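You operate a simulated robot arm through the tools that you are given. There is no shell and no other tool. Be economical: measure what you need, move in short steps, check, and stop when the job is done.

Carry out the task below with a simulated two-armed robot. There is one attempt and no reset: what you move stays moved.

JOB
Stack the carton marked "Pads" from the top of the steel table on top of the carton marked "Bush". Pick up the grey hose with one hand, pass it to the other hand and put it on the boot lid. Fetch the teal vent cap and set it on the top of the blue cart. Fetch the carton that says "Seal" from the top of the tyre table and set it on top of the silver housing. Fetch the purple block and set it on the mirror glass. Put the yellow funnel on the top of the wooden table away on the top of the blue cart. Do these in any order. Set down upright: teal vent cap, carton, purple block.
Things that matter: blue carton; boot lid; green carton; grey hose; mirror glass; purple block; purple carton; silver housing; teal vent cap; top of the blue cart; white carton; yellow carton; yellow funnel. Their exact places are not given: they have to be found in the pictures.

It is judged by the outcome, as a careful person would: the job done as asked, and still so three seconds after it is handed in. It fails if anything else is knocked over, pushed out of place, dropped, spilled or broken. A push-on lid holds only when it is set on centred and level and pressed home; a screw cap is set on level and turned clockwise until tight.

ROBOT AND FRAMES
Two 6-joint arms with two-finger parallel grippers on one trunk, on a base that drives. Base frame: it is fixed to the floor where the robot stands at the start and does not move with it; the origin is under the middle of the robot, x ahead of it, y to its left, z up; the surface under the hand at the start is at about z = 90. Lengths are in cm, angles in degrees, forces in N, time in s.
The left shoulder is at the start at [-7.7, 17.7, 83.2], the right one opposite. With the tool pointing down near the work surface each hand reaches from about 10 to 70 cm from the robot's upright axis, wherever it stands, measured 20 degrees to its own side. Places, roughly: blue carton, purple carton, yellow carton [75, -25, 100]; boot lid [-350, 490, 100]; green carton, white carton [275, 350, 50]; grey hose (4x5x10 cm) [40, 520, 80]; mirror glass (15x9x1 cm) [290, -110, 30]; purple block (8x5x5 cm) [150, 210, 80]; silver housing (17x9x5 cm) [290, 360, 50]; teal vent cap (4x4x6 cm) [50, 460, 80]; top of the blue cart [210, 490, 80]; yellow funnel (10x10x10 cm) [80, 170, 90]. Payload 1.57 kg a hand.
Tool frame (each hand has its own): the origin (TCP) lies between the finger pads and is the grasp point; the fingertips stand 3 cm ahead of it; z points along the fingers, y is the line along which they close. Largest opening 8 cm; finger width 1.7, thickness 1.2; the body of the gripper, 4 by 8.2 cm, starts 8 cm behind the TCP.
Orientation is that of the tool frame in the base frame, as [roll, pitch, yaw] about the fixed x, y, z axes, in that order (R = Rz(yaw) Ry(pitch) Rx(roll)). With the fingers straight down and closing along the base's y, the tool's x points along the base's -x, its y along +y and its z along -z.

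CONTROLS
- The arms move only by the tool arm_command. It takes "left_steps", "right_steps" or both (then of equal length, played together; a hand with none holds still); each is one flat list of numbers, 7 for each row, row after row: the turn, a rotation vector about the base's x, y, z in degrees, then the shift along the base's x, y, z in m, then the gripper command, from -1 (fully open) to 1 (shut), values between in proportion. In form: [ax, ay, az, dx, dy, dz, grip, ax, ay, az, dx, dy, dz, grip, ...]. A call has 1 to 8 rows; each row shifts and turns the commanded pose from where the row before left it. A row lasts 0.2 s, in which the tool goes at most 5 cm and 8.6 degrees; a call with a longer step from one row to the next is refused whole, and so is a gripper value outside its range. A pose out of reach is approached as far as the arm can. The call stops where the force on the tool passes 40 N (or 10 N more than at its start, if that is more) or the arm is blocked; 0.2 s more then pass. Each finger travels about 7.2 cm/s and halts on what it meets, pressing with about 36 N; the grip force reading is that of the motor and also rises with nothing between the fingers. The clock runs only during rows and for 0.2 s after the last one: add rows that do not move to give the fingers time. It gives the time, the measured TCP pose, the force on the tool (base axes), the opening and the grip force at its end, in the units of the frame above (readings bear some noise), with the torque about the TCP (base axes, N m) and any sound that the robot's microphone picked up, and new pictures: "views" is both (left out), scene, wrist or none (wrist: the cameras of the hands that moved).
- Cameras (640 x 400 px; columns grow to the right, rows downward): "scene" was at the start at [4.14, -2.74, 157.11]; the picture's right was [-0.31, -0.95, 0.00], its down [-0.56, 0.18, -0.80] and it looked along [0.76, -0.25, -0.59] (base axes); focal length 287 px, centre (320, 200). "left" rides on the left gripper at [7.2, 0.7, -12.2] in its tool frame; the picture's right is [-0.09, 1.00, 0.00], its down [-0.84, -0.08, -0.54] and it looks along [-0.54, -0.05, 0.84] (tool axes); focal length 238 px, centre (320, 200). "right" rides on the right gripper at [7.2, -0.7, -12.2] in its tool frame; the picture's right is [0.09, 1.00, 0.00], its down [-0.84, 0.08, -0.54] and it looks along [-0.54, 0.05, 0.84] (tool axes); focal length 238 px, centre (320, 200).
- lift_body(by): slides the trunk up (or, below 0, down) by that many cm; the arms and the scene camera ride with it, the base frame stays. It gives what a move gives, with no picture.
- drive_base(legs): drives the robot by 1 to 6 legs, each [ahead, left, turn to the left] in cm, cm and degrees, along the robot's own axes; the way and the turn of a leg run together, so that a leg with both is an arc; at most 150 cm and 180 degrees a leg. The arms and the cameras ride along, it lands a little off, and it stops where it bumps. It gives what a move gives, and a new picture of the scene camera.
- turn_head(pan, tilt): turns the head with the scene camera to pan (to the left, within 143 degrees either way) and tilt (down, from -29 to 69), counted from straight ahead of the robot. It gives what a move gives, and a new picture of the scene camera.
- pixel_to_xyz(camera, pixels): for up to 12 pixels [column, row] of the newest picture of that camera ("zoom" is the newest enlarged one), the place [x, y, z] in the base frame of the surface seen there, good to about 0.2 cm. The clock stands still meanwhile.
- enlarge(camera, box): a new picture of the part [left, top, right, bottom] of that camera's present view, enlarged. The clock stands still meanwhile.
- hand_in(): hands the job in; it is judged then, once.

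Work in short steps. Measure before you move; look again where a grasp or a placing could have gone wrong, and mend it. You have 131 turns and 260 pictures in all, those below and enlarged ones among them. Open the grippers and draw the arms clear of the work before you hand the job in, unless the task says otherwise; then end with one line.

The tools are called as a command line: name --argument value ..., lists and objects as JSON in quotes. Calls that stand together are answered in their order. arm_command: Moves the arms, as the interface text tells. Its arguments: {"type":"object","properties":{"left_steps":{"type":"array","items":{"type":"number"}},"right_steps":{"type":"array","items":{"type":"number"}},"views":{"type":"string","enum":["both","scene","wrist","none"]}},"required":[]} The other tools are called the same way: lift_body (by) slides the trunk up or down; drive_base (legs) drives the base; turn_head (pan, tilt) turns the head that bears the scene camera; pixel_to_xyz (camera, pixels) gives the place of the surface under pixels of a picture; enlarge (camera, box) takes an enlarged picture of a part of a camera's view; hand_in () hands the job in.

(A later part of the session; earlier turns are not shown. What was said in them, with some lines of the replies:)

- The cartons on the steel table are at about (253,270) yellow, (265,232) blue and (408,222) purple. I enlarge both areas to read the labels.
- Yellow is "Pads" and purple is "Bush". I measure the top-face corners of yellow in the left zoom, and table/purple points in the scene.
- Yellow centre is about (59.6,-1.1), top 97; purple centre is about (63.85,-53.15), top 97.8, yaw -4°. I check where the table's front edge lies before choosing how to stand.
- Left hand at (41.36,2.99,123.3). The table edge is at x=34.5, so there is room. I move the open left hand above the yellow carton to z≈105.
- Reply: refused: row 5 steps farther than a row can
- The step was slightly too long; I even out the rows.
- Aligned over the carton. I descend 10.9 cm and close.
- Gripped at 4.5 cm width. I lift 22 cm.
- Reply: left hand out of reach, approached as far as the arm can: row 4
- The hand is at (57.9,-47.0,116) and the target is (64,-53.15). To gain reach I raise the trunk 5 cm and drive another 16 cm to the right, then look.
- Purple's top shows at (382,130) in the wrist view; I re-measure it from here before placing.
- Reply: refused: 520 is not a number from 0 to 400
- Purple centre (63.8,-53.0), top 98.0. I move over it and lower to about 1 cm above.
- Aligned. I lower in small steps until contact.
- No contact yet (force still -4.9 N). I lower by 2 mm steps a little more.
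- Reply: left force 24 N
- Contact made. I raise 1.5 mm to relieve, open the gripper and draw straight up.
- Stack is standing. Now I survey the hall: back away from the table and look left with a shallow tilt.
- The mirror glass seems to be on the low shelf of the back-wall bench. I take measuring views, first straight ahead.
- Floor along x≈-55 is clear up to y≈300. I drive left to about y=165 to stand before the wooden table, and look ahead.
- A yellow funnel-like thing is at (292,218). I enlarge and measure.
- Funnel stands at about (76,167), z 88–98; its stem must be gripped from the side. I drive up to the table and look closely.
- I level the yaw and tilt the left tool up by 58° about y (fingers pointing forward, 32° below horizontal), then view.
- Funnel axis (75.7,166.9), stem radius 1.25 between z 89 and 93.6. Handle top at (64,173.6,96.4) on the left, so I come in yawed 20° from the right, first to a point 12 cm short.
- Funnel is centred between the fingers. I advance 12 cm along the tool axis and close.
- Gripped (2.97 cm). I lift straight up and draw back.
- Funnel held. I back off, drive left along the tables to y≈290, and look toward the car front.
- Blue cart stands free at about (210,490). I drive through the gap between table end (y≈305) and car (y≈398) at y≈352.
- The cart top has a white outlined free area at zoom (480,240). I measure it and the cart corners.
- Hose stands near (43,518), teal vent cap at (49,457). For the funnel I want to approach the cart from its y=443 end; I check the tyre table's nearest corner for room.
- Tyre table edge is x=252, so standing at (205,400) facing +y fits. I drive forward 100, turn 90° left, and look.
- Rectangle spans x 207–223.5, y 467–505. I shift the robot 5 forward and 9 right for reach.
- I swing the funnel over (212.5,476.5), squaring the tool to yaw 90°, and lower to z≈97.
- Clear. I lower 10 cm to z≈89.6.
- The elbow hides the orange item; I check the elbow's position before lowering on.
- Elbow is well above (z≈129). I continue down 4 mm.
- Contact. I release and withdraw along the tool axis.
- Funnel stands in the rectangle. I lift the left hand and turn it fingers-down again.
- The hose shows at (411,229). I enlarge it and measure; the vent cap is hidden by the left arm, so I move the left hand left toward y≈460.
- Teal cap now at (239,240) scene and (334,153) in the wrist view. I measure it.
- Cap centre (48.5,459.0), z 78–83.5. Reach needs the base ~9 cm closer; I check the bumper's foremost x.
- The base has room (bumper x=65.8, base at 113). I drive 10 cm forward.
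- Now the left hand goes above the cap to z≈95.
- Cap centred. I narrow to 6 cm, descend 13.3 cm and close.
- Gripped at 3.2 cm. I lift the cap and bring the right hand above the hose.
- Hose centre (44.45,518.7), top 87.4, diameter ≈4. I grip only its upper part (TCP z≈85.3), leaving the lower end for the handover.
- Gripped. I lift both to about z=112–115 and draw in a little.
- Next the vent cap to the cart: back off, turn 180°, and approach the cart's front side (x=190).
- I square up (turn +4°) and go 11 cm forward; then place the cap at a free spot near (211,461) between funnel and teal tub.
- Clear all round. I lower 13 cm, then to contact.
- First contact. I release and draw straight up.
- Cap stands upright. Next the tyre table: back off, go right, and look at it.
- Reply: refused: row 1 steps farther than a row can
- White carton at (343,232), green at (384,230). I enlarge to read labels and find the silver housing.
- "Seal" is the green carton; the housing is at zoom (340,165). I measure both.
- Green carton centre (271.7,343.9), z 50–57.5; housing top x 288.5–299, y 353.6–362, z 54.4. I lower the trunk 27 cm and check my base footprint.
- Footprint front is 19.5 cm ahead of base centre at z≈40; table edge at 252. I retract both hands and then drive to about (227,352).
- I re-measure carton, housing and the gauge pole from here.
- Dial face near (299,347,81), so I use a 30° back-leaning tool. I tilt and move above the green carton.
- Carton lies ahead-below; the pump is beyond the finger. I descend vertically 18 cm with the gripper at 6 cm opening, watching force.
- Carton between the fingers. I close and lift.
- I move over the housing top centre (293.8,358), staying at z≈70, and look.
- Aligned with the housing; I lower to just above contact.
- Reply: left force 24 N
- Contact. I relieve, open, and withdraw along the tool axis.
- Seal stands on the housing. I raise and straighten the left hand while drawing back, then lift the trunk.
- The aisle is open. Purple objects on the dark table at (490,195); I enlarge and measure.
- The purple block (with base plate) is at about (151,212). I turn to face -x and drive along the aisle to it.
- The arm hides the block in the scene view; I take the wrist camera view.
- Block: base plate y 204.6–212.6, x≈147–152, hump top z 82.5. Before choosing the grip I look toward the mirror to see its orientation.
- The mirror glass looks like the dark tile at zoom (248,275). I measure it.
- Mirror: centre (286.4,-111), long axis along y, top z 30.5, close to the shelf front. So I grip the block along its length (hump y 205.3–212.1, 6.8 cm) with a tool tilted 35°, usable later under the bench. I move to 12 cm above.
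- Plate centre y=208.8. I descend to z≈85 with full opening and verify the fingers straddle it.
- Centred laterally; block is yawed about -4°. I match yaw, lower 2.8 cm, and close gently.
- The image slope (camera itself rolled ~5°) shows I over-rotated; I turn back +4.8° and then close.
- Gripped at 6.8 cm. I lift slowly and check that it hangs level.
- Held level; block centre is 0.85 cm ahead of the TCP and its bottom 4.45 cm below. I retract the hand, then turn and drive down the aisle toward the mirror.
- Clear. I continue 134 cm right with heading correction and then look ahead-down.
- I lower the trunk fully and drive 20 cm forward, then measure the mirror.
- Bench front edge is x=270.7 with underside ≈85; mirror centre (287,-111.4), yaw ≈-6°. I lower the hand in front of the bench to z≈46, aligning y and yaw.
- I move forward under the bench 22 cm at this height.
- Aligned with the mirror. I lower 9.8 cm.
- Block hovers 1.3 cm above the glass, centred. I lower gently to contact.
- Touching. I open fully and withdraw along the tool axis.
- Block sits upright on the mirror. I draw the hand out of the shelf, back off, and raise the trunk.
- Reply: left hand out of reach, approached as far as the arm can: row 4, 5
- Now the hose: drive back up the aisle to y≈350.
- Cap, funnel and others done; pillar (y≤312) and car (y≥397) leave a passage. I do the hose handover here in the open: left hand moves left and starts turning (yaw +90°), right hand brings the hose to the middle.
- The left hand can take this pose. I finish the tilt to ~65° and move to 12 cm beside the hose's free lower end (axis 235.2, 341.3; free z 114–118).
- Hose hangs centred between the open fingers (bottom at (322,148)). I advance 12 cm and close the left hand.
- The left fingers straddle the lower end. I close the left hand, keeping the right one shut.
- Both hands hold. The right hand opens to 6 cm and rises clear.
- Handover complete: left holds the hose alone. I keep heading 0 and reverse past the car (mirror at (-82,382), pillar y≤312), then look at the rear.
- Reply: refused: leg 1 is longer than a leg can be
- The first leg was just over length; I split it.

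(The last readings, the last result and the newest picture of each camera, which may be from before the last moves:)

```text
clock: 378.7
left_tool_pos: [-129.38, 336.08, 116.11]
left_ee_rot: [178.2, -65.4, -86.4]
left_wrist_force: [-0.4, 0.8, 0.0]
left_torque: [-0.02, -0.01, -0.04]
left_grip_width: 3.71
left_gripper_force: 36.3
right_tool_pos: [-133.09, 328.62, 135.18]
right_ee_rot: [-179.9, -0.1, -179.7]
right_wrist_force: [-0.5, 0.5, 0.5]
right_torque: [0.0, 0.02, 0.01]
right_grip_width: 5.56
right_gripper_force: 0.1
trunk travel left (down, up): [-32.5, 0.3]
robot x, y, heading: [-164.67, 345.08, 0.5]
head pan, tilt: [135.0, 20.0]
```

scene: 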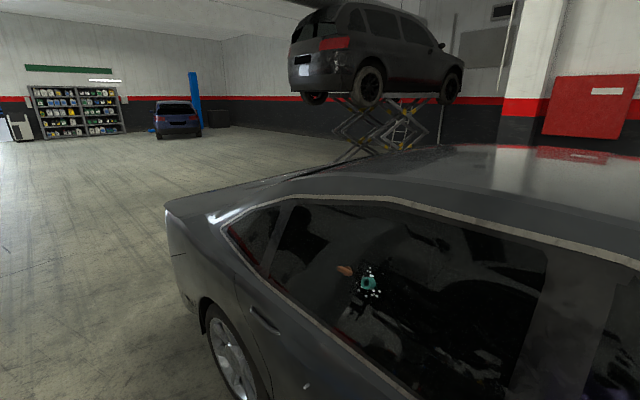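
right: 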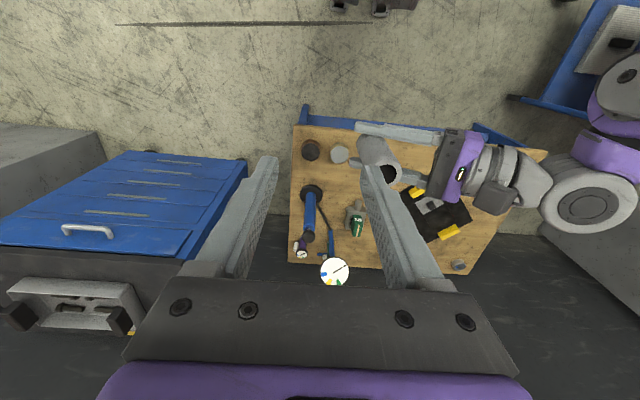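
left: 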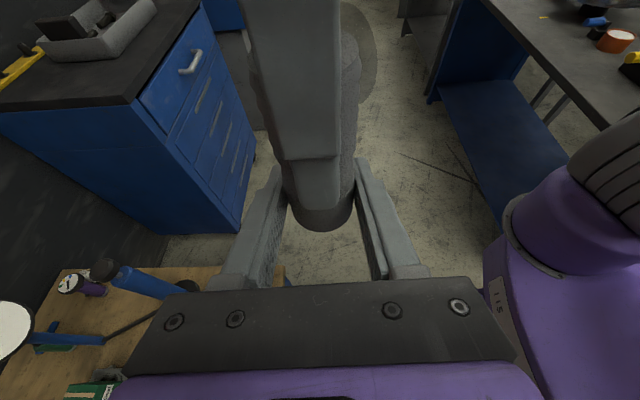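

The left grip width has eased from 3.97 to 3.70; I check the hose with the wrist camera and measure the boot.

pixel_to_xyz --camera "scene" --pixels '[[185, 205], [215, 198], [170, 218], [260, 183], [165, 207], [172, 240], [190, 300], [300, 178]]'

enlarge --camera "left" --box '[220, 60, 420, 260]'

turn_head --pan 0 --tilt 50

```text
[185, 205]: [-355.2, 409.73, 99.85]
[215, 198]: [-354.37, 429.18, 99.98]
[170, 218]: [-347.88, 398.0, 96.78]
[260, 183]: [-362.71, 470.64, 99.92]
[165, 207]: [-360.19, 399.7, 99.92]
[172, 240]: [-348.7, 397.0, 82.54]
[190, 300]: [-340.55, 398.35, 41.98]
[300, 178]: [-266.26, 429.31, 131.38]
```

```text
2.00 times, centred on (320, 160) of left
```

zoom: 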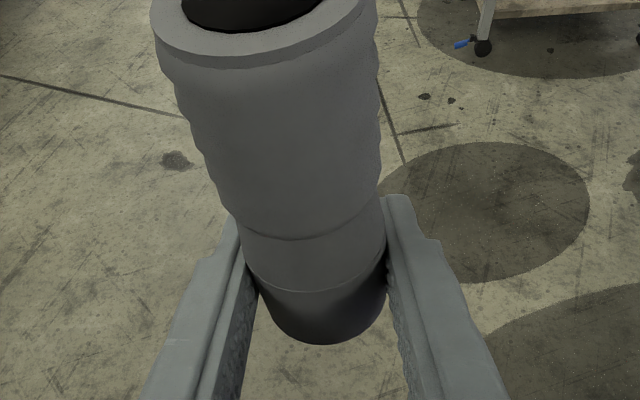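

```text
clock: 380.9
left_tool_pos: [-129.38, 336.16, 116.09]
left_ee_rot: [178.1, -65.5, -86.4]
left_wrist_force: [0.1, 0.0, 0.3]
left_torque: [0.0, -0.04, 0.0]
left_grip_width: 3.68
left_gripper_force: 36.1
right_tool_pos: [-133.11, 328.51, 135.1]
right_ee_rot: [180.0, 0.0, -179.7]
right_wrist_force: [0.1, 0.4, 0.0]
right_torque: [0.01, 0.01, 0.01]
right_grip_width: 5.62
right_gripper_force: 0.0
trunk travel left (down, up): [-32.5, 0.3]
robot x, y, heading: [-164.53, 345.52, 0.6]
head pan, tilt: [0.0, 50.0]
```

scene: 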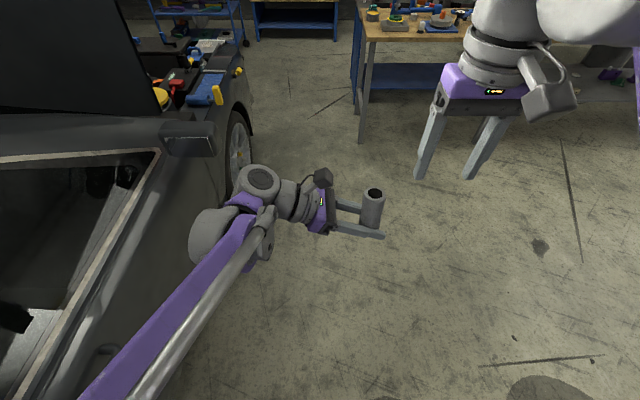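

Hose position unchanged in the fingers. Boot lid is flat at z≈99.9 (x≈-355…-363, y 410–470). I reverse past the pillar to behind the car and move over.

drive_base --legs '[[-120, 4, -0.4], [-100, 2, 0], [-65, 0, 0]]'

turn_head --pan 40 --tilt 25

pixel_to_xyz --camera "scene" --pixels '[[200, 150], [250, 200], [250, 150], [300, 200], [350, 200], [200, 250], [150, 250], [300, 160]]'

```text
clock: 395.1
left_tool_pos: [-415.76, 344.65, 116.17]
left_ee_rot: [178.1, -65.5, -87.6]
left_wrist_force: [-0.2, -0.1, -0.7]
left_torque: [0.0, 0.0, -0.04]
left_grip_width: 3.65
left_gripper_force: 35.5
right_tool_pos: [-419.72, 337.06, 135.13]
right_ee_rot: [-180.0, 0.0, 179.1]
right_wrist_force: [0.7, 0.0, -0.2]
right_torque: [0.02, -0.01, -0.01]
right_grip_width: 5.59
right_gripper_force: 0.0
trunk travel left (down, up): [-32.5, 0.3]
robot x, y, heading: [-450.58, 354.72, -0.6]
head pan, tilt: [0.0, 50.0]
```

scene: 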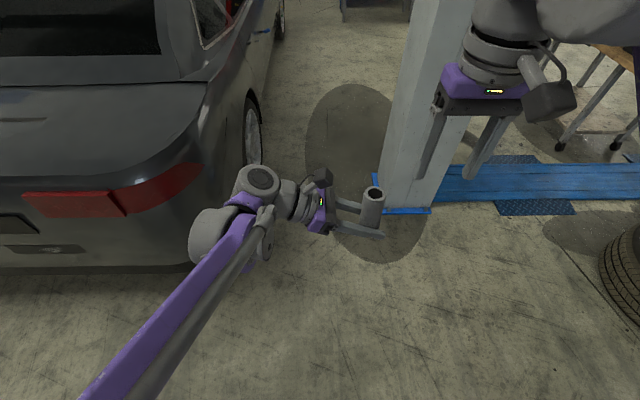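

```text
clock: 396.1
left_tool_pos: [-415.83, 344.57, 116.17]
left_ee_rot: [178.2, -65.5, -87.6]
left_wrist_force: [0.1, 0.1, 0.1]
left_torque: [-0.02, 0.0, -0.02]
left_grip_width: 3.7
left_gripper_force: 36.5
right_tool_pos: [-419.73, 337.13, 135.14]
right_ee_rot: [179.9, 0.1, 179.1]
right_wrist_force: [0.8, -0.5, 0.5]
right_torque: [-0.01, 0.03, 0.0]
right_grip_width: 5.62
right_gripper_force: 0.0
trunk travel left (down, up): [-32.5, 0.3]
robot x, y, heading: [-450.92, 354.54, -0.8]
head pan, tilt: [40.0, 25.0]
```

scene: 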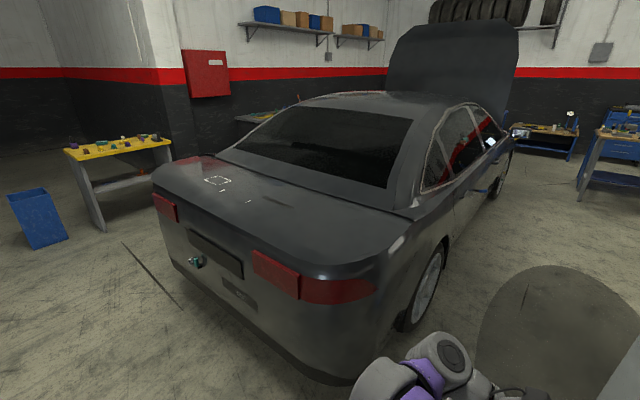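

```text
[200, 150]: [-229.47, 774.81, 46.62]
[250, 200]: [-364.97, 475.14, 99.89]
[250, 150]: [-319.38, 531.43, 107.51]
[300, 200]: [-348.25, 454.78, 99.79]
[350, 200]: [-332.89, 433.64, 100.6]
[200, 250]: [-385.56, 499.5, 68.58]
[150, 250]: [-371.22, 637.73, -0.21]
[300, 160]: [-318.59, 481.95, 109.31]
```

pixel_to_xyz --camera "scene" --pixels '[[207, 179], [224, 176], [230, 181], [212, 185], [217, 180], [223, 192], [249, 201], [190, 205], [240, 235], [195, 262]]'

enlarge --camera "scene" --box '[160, 150, 320, 270]'

```text
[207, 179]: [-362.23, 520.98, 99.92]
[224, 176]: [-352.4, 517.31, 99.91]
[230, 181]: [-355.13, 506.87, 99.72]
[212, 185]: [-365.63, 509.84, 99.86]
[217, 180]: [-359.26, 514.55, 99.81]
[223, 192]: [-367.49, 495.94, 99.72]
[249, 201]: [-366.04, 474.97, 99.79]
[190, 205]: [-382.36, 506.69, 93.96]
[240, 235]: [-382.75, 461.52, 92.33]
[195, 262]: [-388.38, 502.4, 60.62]
```

```text
3.33 times, centred on (240, 210) of scene
```

zoom: 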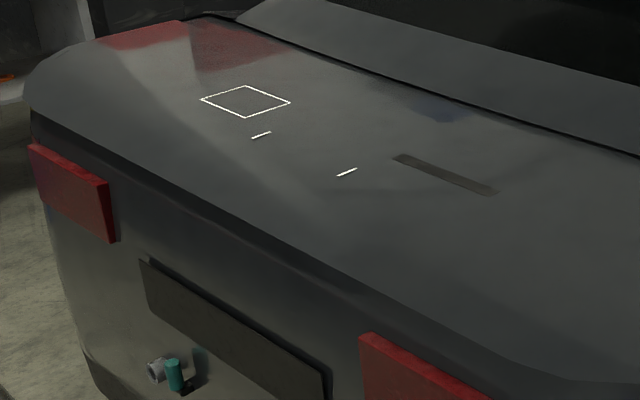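

Lid is flat at z≈99.85 with a free outlined square at (-359,514). I drive left along the car's rear and up to it.

drive_base --legs '[[0, 80, 0.7], [0, 80, 0], [30, 0, 0]]'

turn_head --pan 0 --tilt 50

```text
clock: 411.8
left_tool_pos: [-385.68, 501.45, 116.08]
left_ee_rot: [178.2, -65.6, -86.2]
left_wrist_force: [1.0, -0.2, -0.1]
left_torque: [-0.01, 0.0, -0.02]
left_grip_width: 3.66
left_gripper_force: 36.1
right_tool_pos: [-389.34, 493.73, 135.09]
right_ee_rot: [-179.9, 0.0, -179.5]
right_wrist_force: [-0.6, 0.9, 0.1]
right_torque: [-0.01, -0.06, 0.01]
right_grip_width: 5.6
right_gripper_force: 0.2
trunk travel left (down, up): [-32.5, 0.3]
robot x, y, heading: [-420.34, 510.06, 0.7]
head pan, tilt: [40.0, 25.0]
```

scene: 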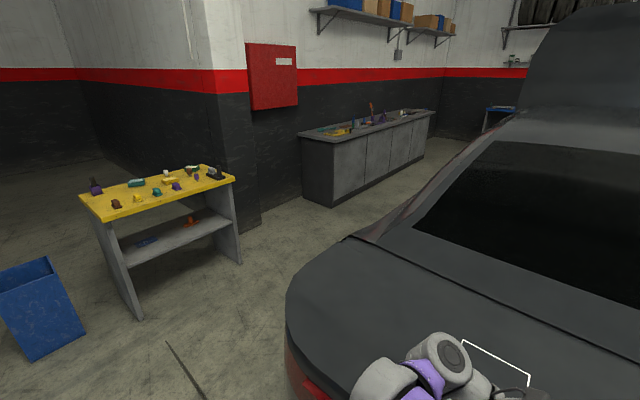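

```text
clock: 412.9
left_tool_pos: [-385.33, 501.48, 116.16]
left_ee_rot: [178.2, -65.5, -86.2]
left_wrist_force: [-0.2, -0.5, 0.1]
left_torque: [0.02, 0.01, 0.03]
left_grip_width: 3.67
left_gripper_force: 36.2
right_tool_pos: [-389.23, 493.73, 135.18]
right_ee_rot: [179.9, 0.0, -179.5]
right_wrist_force: [-0.8, 0.1, 0.0]
right_torque: [0.03, 0.0, -0.01]
right_grip_width: 5.58
right_gripper_force: 0.1
trunk travel left (down, up): [-32.5, 0.3]
robot x, y, heading: [-420.32, 510.18, 0.6]
head pan, tilt: [0.0, 50.0]
```

scene: 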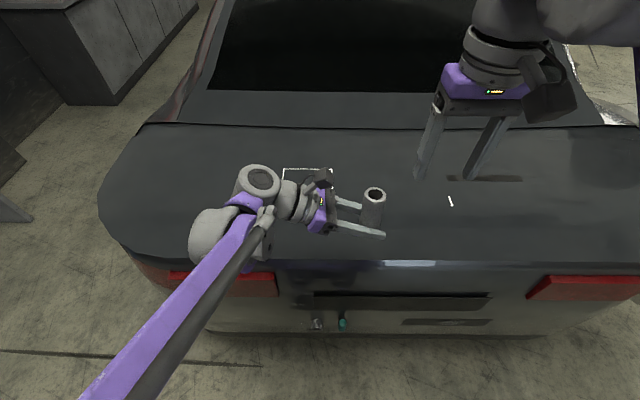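

I go 5 cm closer, then carry the hose over the outlined square at (-359.5,513).

drive_base --legs '[[5, 3, 0]]'

arm_command --left_steps '[0, 0, 0, 0.03, 0.0125, 0, 1, 0, 0, 0, 0.03, 0.0125, 0, 1, 0, 0, 0, 0.03, 0.0125, 0, 1, 0, 0, 0, 0.03, 0.0125, 0, 1, 0, 0, 0, 0.03, 0.0125, 0, 1, 0, 0, 0, 0.03, 0.0125, 0, 1, 0, 0, 0, 0.028, 0.0125, 0, 1, 0, 0, 0, 0, 0, 0, 1]' --views "both"

```text
clock: 413.9
left_tool_pos: [-380.71, 504.4, 116.07]
left_ee_rot: [178.4, -65.5, -86.3]
left_wrist_force: [0.0, -0.4, -0.1]
left_torque: [0.0, -0.01, -0.02]
left_grip_width: 3.68
left_gripper_force: 36.3
right_tool_pos: [-384.47, 496.78, 135.11]
right_ee_rot: [179.9, 0.0, -179.6]
right_wrist_force: [-0.1, 0.0, 0.5]
right_torque: [0.0, -0.01, -0.02]
right_grip_width: 5.62
right_gripper_force: 0.1
trunk travel left (down, up): [-32.5, 0.3]
robot x, y, heading: [-415.57, 513.5, 0.8]
head pan, tilt: [0.0, 50.0]
```

scene: 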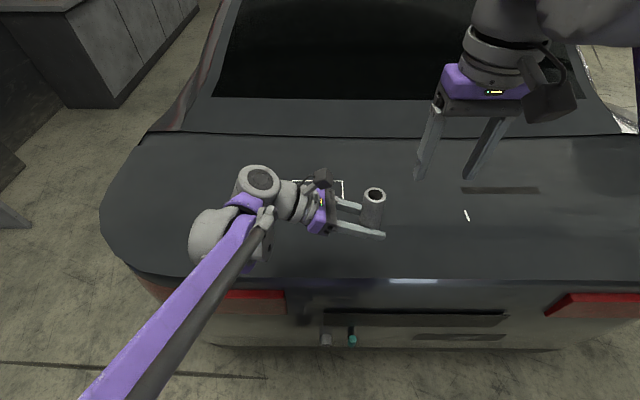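

```text
clock: 415.7
left_tool_pos: [-359.66, 513.21, 116.16]
left_ee_rot: [178.1, -65.6, -86.4]
left_wrist_force: [-1.1, 0.0, -0.2]
left_torque: [0.0, 0.01, 0.03]
left_grip_width: 3.7
left_gripper_force: 36.6
right_tool_pos: [-384.25, 496.76, 135.12]
right_ee_rot: [180.0, 0.0, -179.5]
right_wrist_force: [-0.8, 0.6, 0.3]
right_torque: [0.01, 0.0, 0.02]
right_grip_width: 5.59
right_gripper_force: 0.0
trunk travel left (down, up): [-32.5, 0.3]
robot x, y, heading: [-415.54, 513.4, 0.9]
head pan, tilt: [0.0, 50.0]
```

scene: 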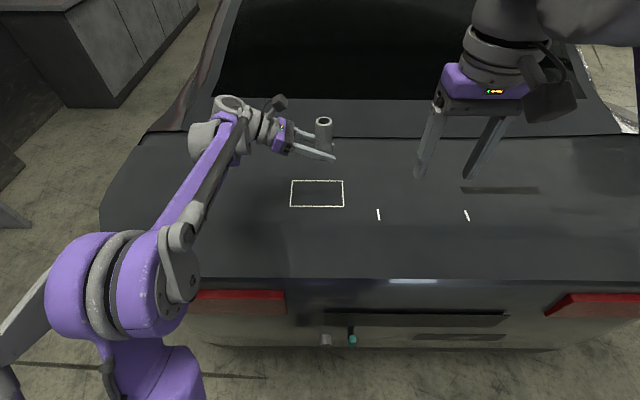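
left: 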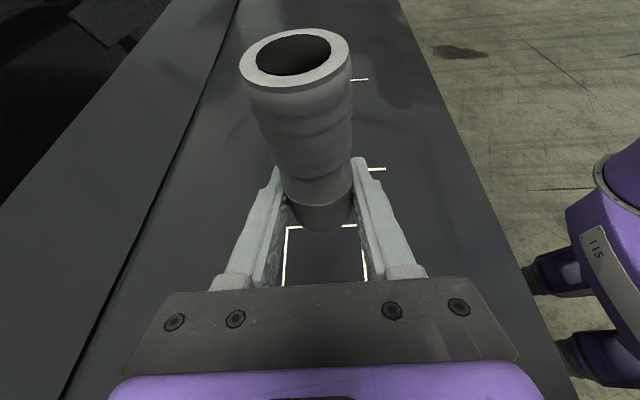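

I check the hose's posture and bottom height before lowering.

enlarge --camera "scene" --box '[260, 80, 380, 220]'

pixel_to_xyz --camera "scene" --pixels '[[318, 121], [331, 121], [324, 127], [324, 117], [325, 145], [325, 151], [326, 155], [318, 193], [330, 230]]'

pixel_to_xyz --camera "left" --pixels '[[318, 230], [325, 222], [300, 82], [350, 50], [242, 60], [315, 170], [318, 198]]'

```text
2.86 times, centred on (320, 150) of scene
```

zoom: 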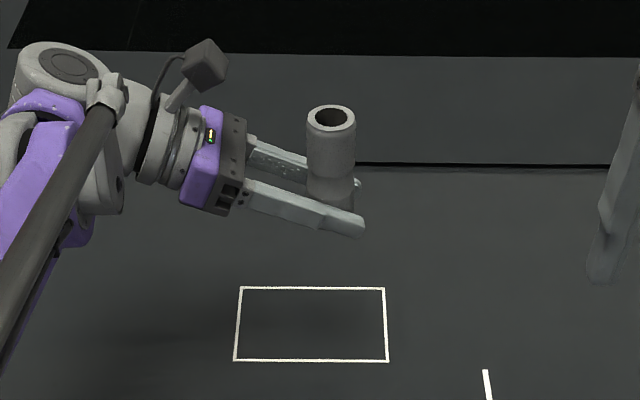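

```text
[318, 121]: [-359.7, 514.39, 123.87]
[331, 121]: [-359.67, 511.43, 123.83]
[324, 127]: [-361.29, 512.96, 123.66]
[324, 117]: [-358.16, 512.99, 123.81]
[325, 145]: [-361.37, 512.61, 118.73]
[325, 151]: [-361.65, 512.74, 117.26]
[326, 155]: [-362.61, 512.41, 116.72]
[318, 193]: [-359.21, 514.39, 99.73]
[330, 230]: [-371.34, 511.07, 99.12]
```

```text
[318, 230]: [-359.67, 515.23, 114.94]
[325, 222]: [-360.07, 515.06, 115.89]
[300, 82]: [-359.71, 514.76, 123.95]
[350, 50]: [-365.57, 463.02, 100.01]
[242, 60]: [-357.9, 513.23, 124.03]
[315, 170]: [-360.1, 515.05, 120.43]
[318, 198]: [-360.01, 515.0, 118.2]
```

Hose is vertical, bottom ≈1.8 cm below the TCP. I lower to just above the lid.

arm_command --left_steps '[0, 0, 0, 0, 0.001, -0.04, 1, 0, 0, 0, 0, 0, -0.04, 1, 0, 0, 0, 0, 0, -0.04, 1, 0, 0, 0, 0, 0, -0.015, 1, 0, 0, 0, 0, 0, 0, 1]' --views "both"

arm_command --left_steps '[0, 0, 0, 0, 0, -0.003, 1, 0, 0, 0, 0, 0, -0.002, 1, 0, 0, 0, 0, 0, 0, 1]' --views "none"

```text
clock: 416.9
left_tool_pos: [-359.79, 513.33, 102.51]
left_ee_rot: [178.2, -65.5, -86.2]
left_wrist_force: [-0.3, -0.2, 0.4]
left_torque: [-0.02, 0.01, 0.01]
left_grip_width: 3.66
left_gripper_force: 36.4
right_tool_pos: [-384.29, 496.89, 135.17]
right_ee_rot: [180.0, 0.0, -179.4]
right_wrist_force: [0.0, -0.2, -0.2]
right_torque: [0.01, 0.01, -0.02]
right_grip_width: 5.62
right_gripper_force: 0.1
trunk travel left (down, up): [-32.5, 0.3]
robot x, y, heading: [-415.68, 513.32, 0.8]
head pan, tilt: [0.0, 50.0]
```

scene: 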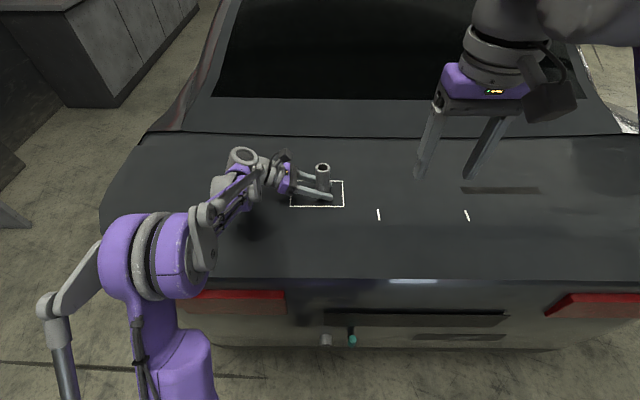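
left: 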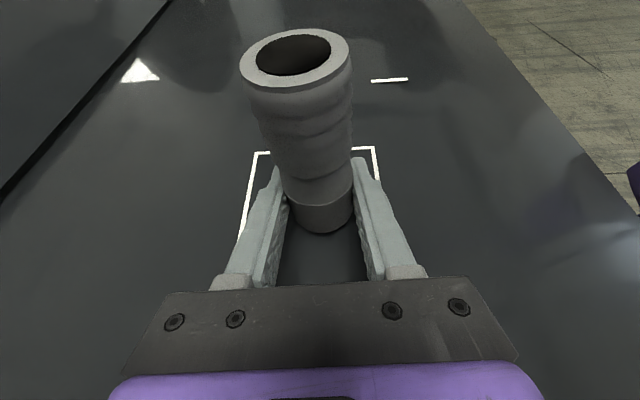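

```text
clock: 417.7
left_tool_pos: [-359.57, 513.35, 102.17]
left_ee_rot: [178.3, -65.7, -86.2]
left_wrist_force: [-0.6, -0.7, 0.7]
left_torque: [-0.01, 0.04, -0.01]
left_grip_width: 3.68
left_gripper_force: 35.8
right_tool_pos: [-384.21, 496.76, 135.11]
right_ee_rot: [180.0, 0.0, -179.6]
right_wrist_force: [0.7, 0.1, -0.3]
right_torque: [0.04, 0.0, 0.02]
right_grip_width: 5.59
right_gripper_force: 0.0
trunk travel left (down, up): [-32.5, 0.3]
robot x, y, heading: [-415.78, 513.51, 0.9]
head pan, tilt: [0.0, 50.0]
```

arm_command --left_steps '[0, 0, 0, 0, 0, -0.001, 1, 0, 0, 0, 0, 0, -0.001, 1, 0, 0, 0, 0, 0, 0, 1]' --views "none"

```text
clock: 418.5
left_tool_pos: [-359.67, 513.33, 102.04]
left_ee_rot: [178.3, -65.4, -86.4]
left_wrist_force: [4.6, 1.5, 15.3]
left_torque: [-0.33, -0.43, -0.01]
left_grip_width: 3.64
left_gripper_force: 35.4
right_tool_pos: [-384.36, 496.93, 135.15]
right_ee_rot: [-179.9, 0.0, -179.6]
right_wrist_force: [0.3, 0.5, 0.1]
right_torque: [0.0, 0.01, -0.02]
right_grip_width: 5.61
right_gripper_force: 0.1
trunk travel left (down, up): [-32.5, 0.3]
robot x, y, heading: [-415.82, 513.43, 0.7]
head pan, tilt: [0.0, 50.0]
```

Contact. I open slowly and evenly, then withdraw along the tool axis.

arm_command --left_steps '[0, 0, 0, 0, 0, 0.0005, 0.1, 0, 0, 0, 0, 0, 0, -0.1, 0, 0, 0, 0, 0, 0, -0.4, 0, 0, 0, 0, 0, 0, -0.8, 0, 0, 0, 0, 0, 0, -1, 0, 0, 0, 0, 0.01, 0.005, -1, 0, 0, 0, 0, 0.03, 0.0137, -1, 0, 0, 0, 0, 0.03, 0.0137, -1]' --views "both"

```text
clock: 420.3
left_tool_pos: [-359.69, 520.29, 105.11]
left_ee_rot: [178.2, -65.3, -86.3]
left_wrist_force: [0.6, -0.7, 0.3]
left_torque: [-0.03, 0.0, 0.01]
left_grip_width: 8.01
left_gripper_force: 0.0
right_tool_pos: [-384.1, 496.87, 135.18]
right_ee_rot: [-179.9, 0.0, -179.4]
right_wrist_force: [0.6, -0.6, 0.2]
right_torque: [0.01, -0.01, 0.01]
right_grip_width: 5.59
right_gripper_force: 0.1
trunk travel left (down, up): [-32.5, 0.3]
robot x, y, heading: [-415.77, 513.57, 0.4]
head pan, tilt: [0.0, 50.0]
```

scene: 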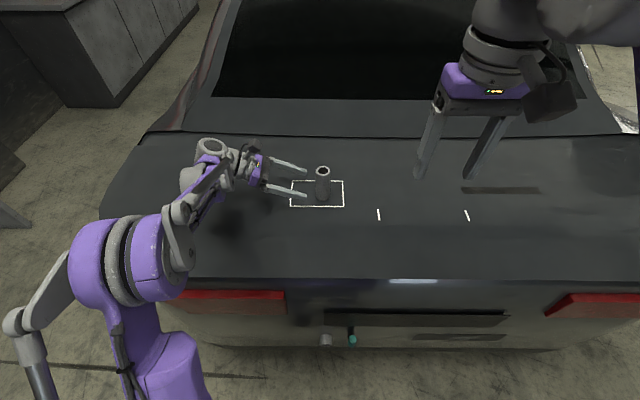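
left: 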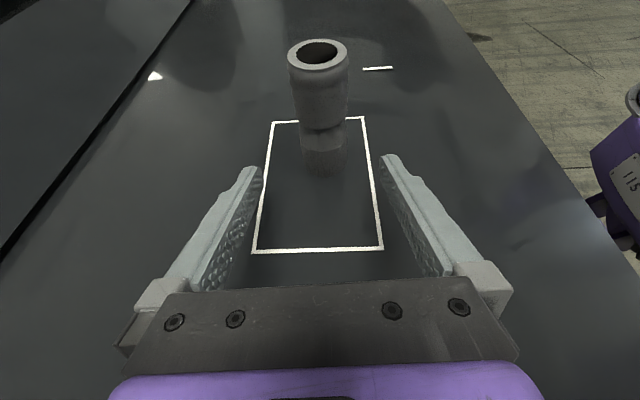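

The hose stands upright in the square. I draw the left arm clear and back the robot away.

arm_command --left_steps '[0, 0, 0, 0, 0.035, 0.02, -1, 0, 0, 0, 0, 0.03, 0.03, -1, 0, 0, 0, 0, 0.01, 0.04, -1, 0, 0, 0, 0, 0, 0.04, -1, 0, 0, 0, -0.03, 0, 0.03, -1, 0, 0, 0, -0.04, 0, 0, -1]' --views "none"

drive_base --legs '[[-35, 0, 0]]'

enlarge --camera "scene" --box '[220, 60, 420, 200]'

```text
clock: 421.7
left_tool_pos: [-367.01, 527.88, 121.34]
left_ee_rot: [178.2, -65.4, -86.3]
left_wrist_force: [-0.3, -0.2, -0.3]
left_torque: [0.02, 0.01, 0.01]
left_grip_width: 7.96
left_gripper_force: 0.1
right_tool_pos: [-384.44, 496.76, 135.14]
right_ee_rot: [179.9, 0.1, -179.5]
right_wrist_force: [0.4, 0.2, -0.7]
right_torque: [0.01, 0.01, -0.02]
right_grip_width: 5.62
right_gripper_force: 0.0
trunk travel left (down, up): [-32.5, 0.3]
robot x, y, heading: [-415.89, 513.36, 0.5]
head pan, tilt: [0.0, 50.0]
```

```text
clock: 423.9
left_tool_pos: [-402.0, 527.47, 121.33]
left_ee_rot: [178.1, -65.5, -86.5]
left_wrist_force: [0.2, 1.1, 0.7]
left_torque: [0.01, 0.03, 0.01]
left_grip_width: 7.99
left_gripper_force: 0.0
right_tool_pos: [-419.63, 496.41, 135.09]
right_ee_rot: [-179.9, 0.0, -179.7]
right_wrist_force: [0.0, 0.6, -0.2]
right_torque: [0.01, 0.02, -0.01]
right_grip_width: 5.61
right_gripper_force: 0.1
trunk travel left (down, up): [-32.5, 0.3]
robot x, y, heading: [-451.29, 513.51, 0.6]
head pan, tilt: [0.0, 50.0]
```

scene: 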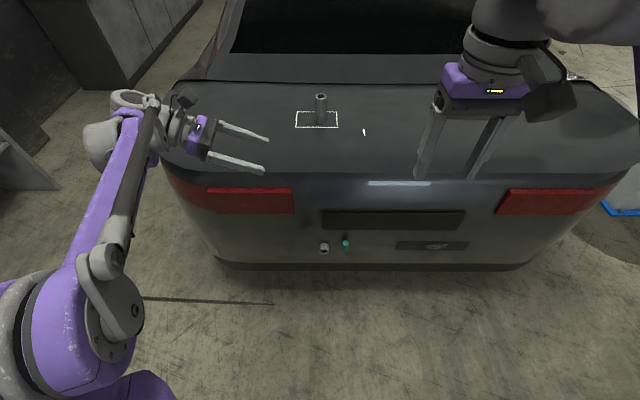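

```text
2.86 times, centred on (320, 130) of scene
```

zoom: 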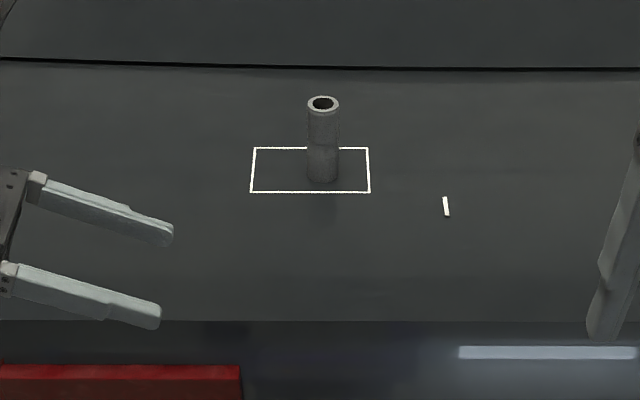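

The hose stands upright on the boot lid at (320,110), and the other items were seen standing where I set them. Both hands are empty and clear, with the right gripper open to 5.6 cm, so I hand in.

hand_in

```text
The job is handed in.
```

All six parts of the job were carried out and handed in: each item was seen standing in place right after I released it, though I did not go back to re-check the earlier ones at the end.
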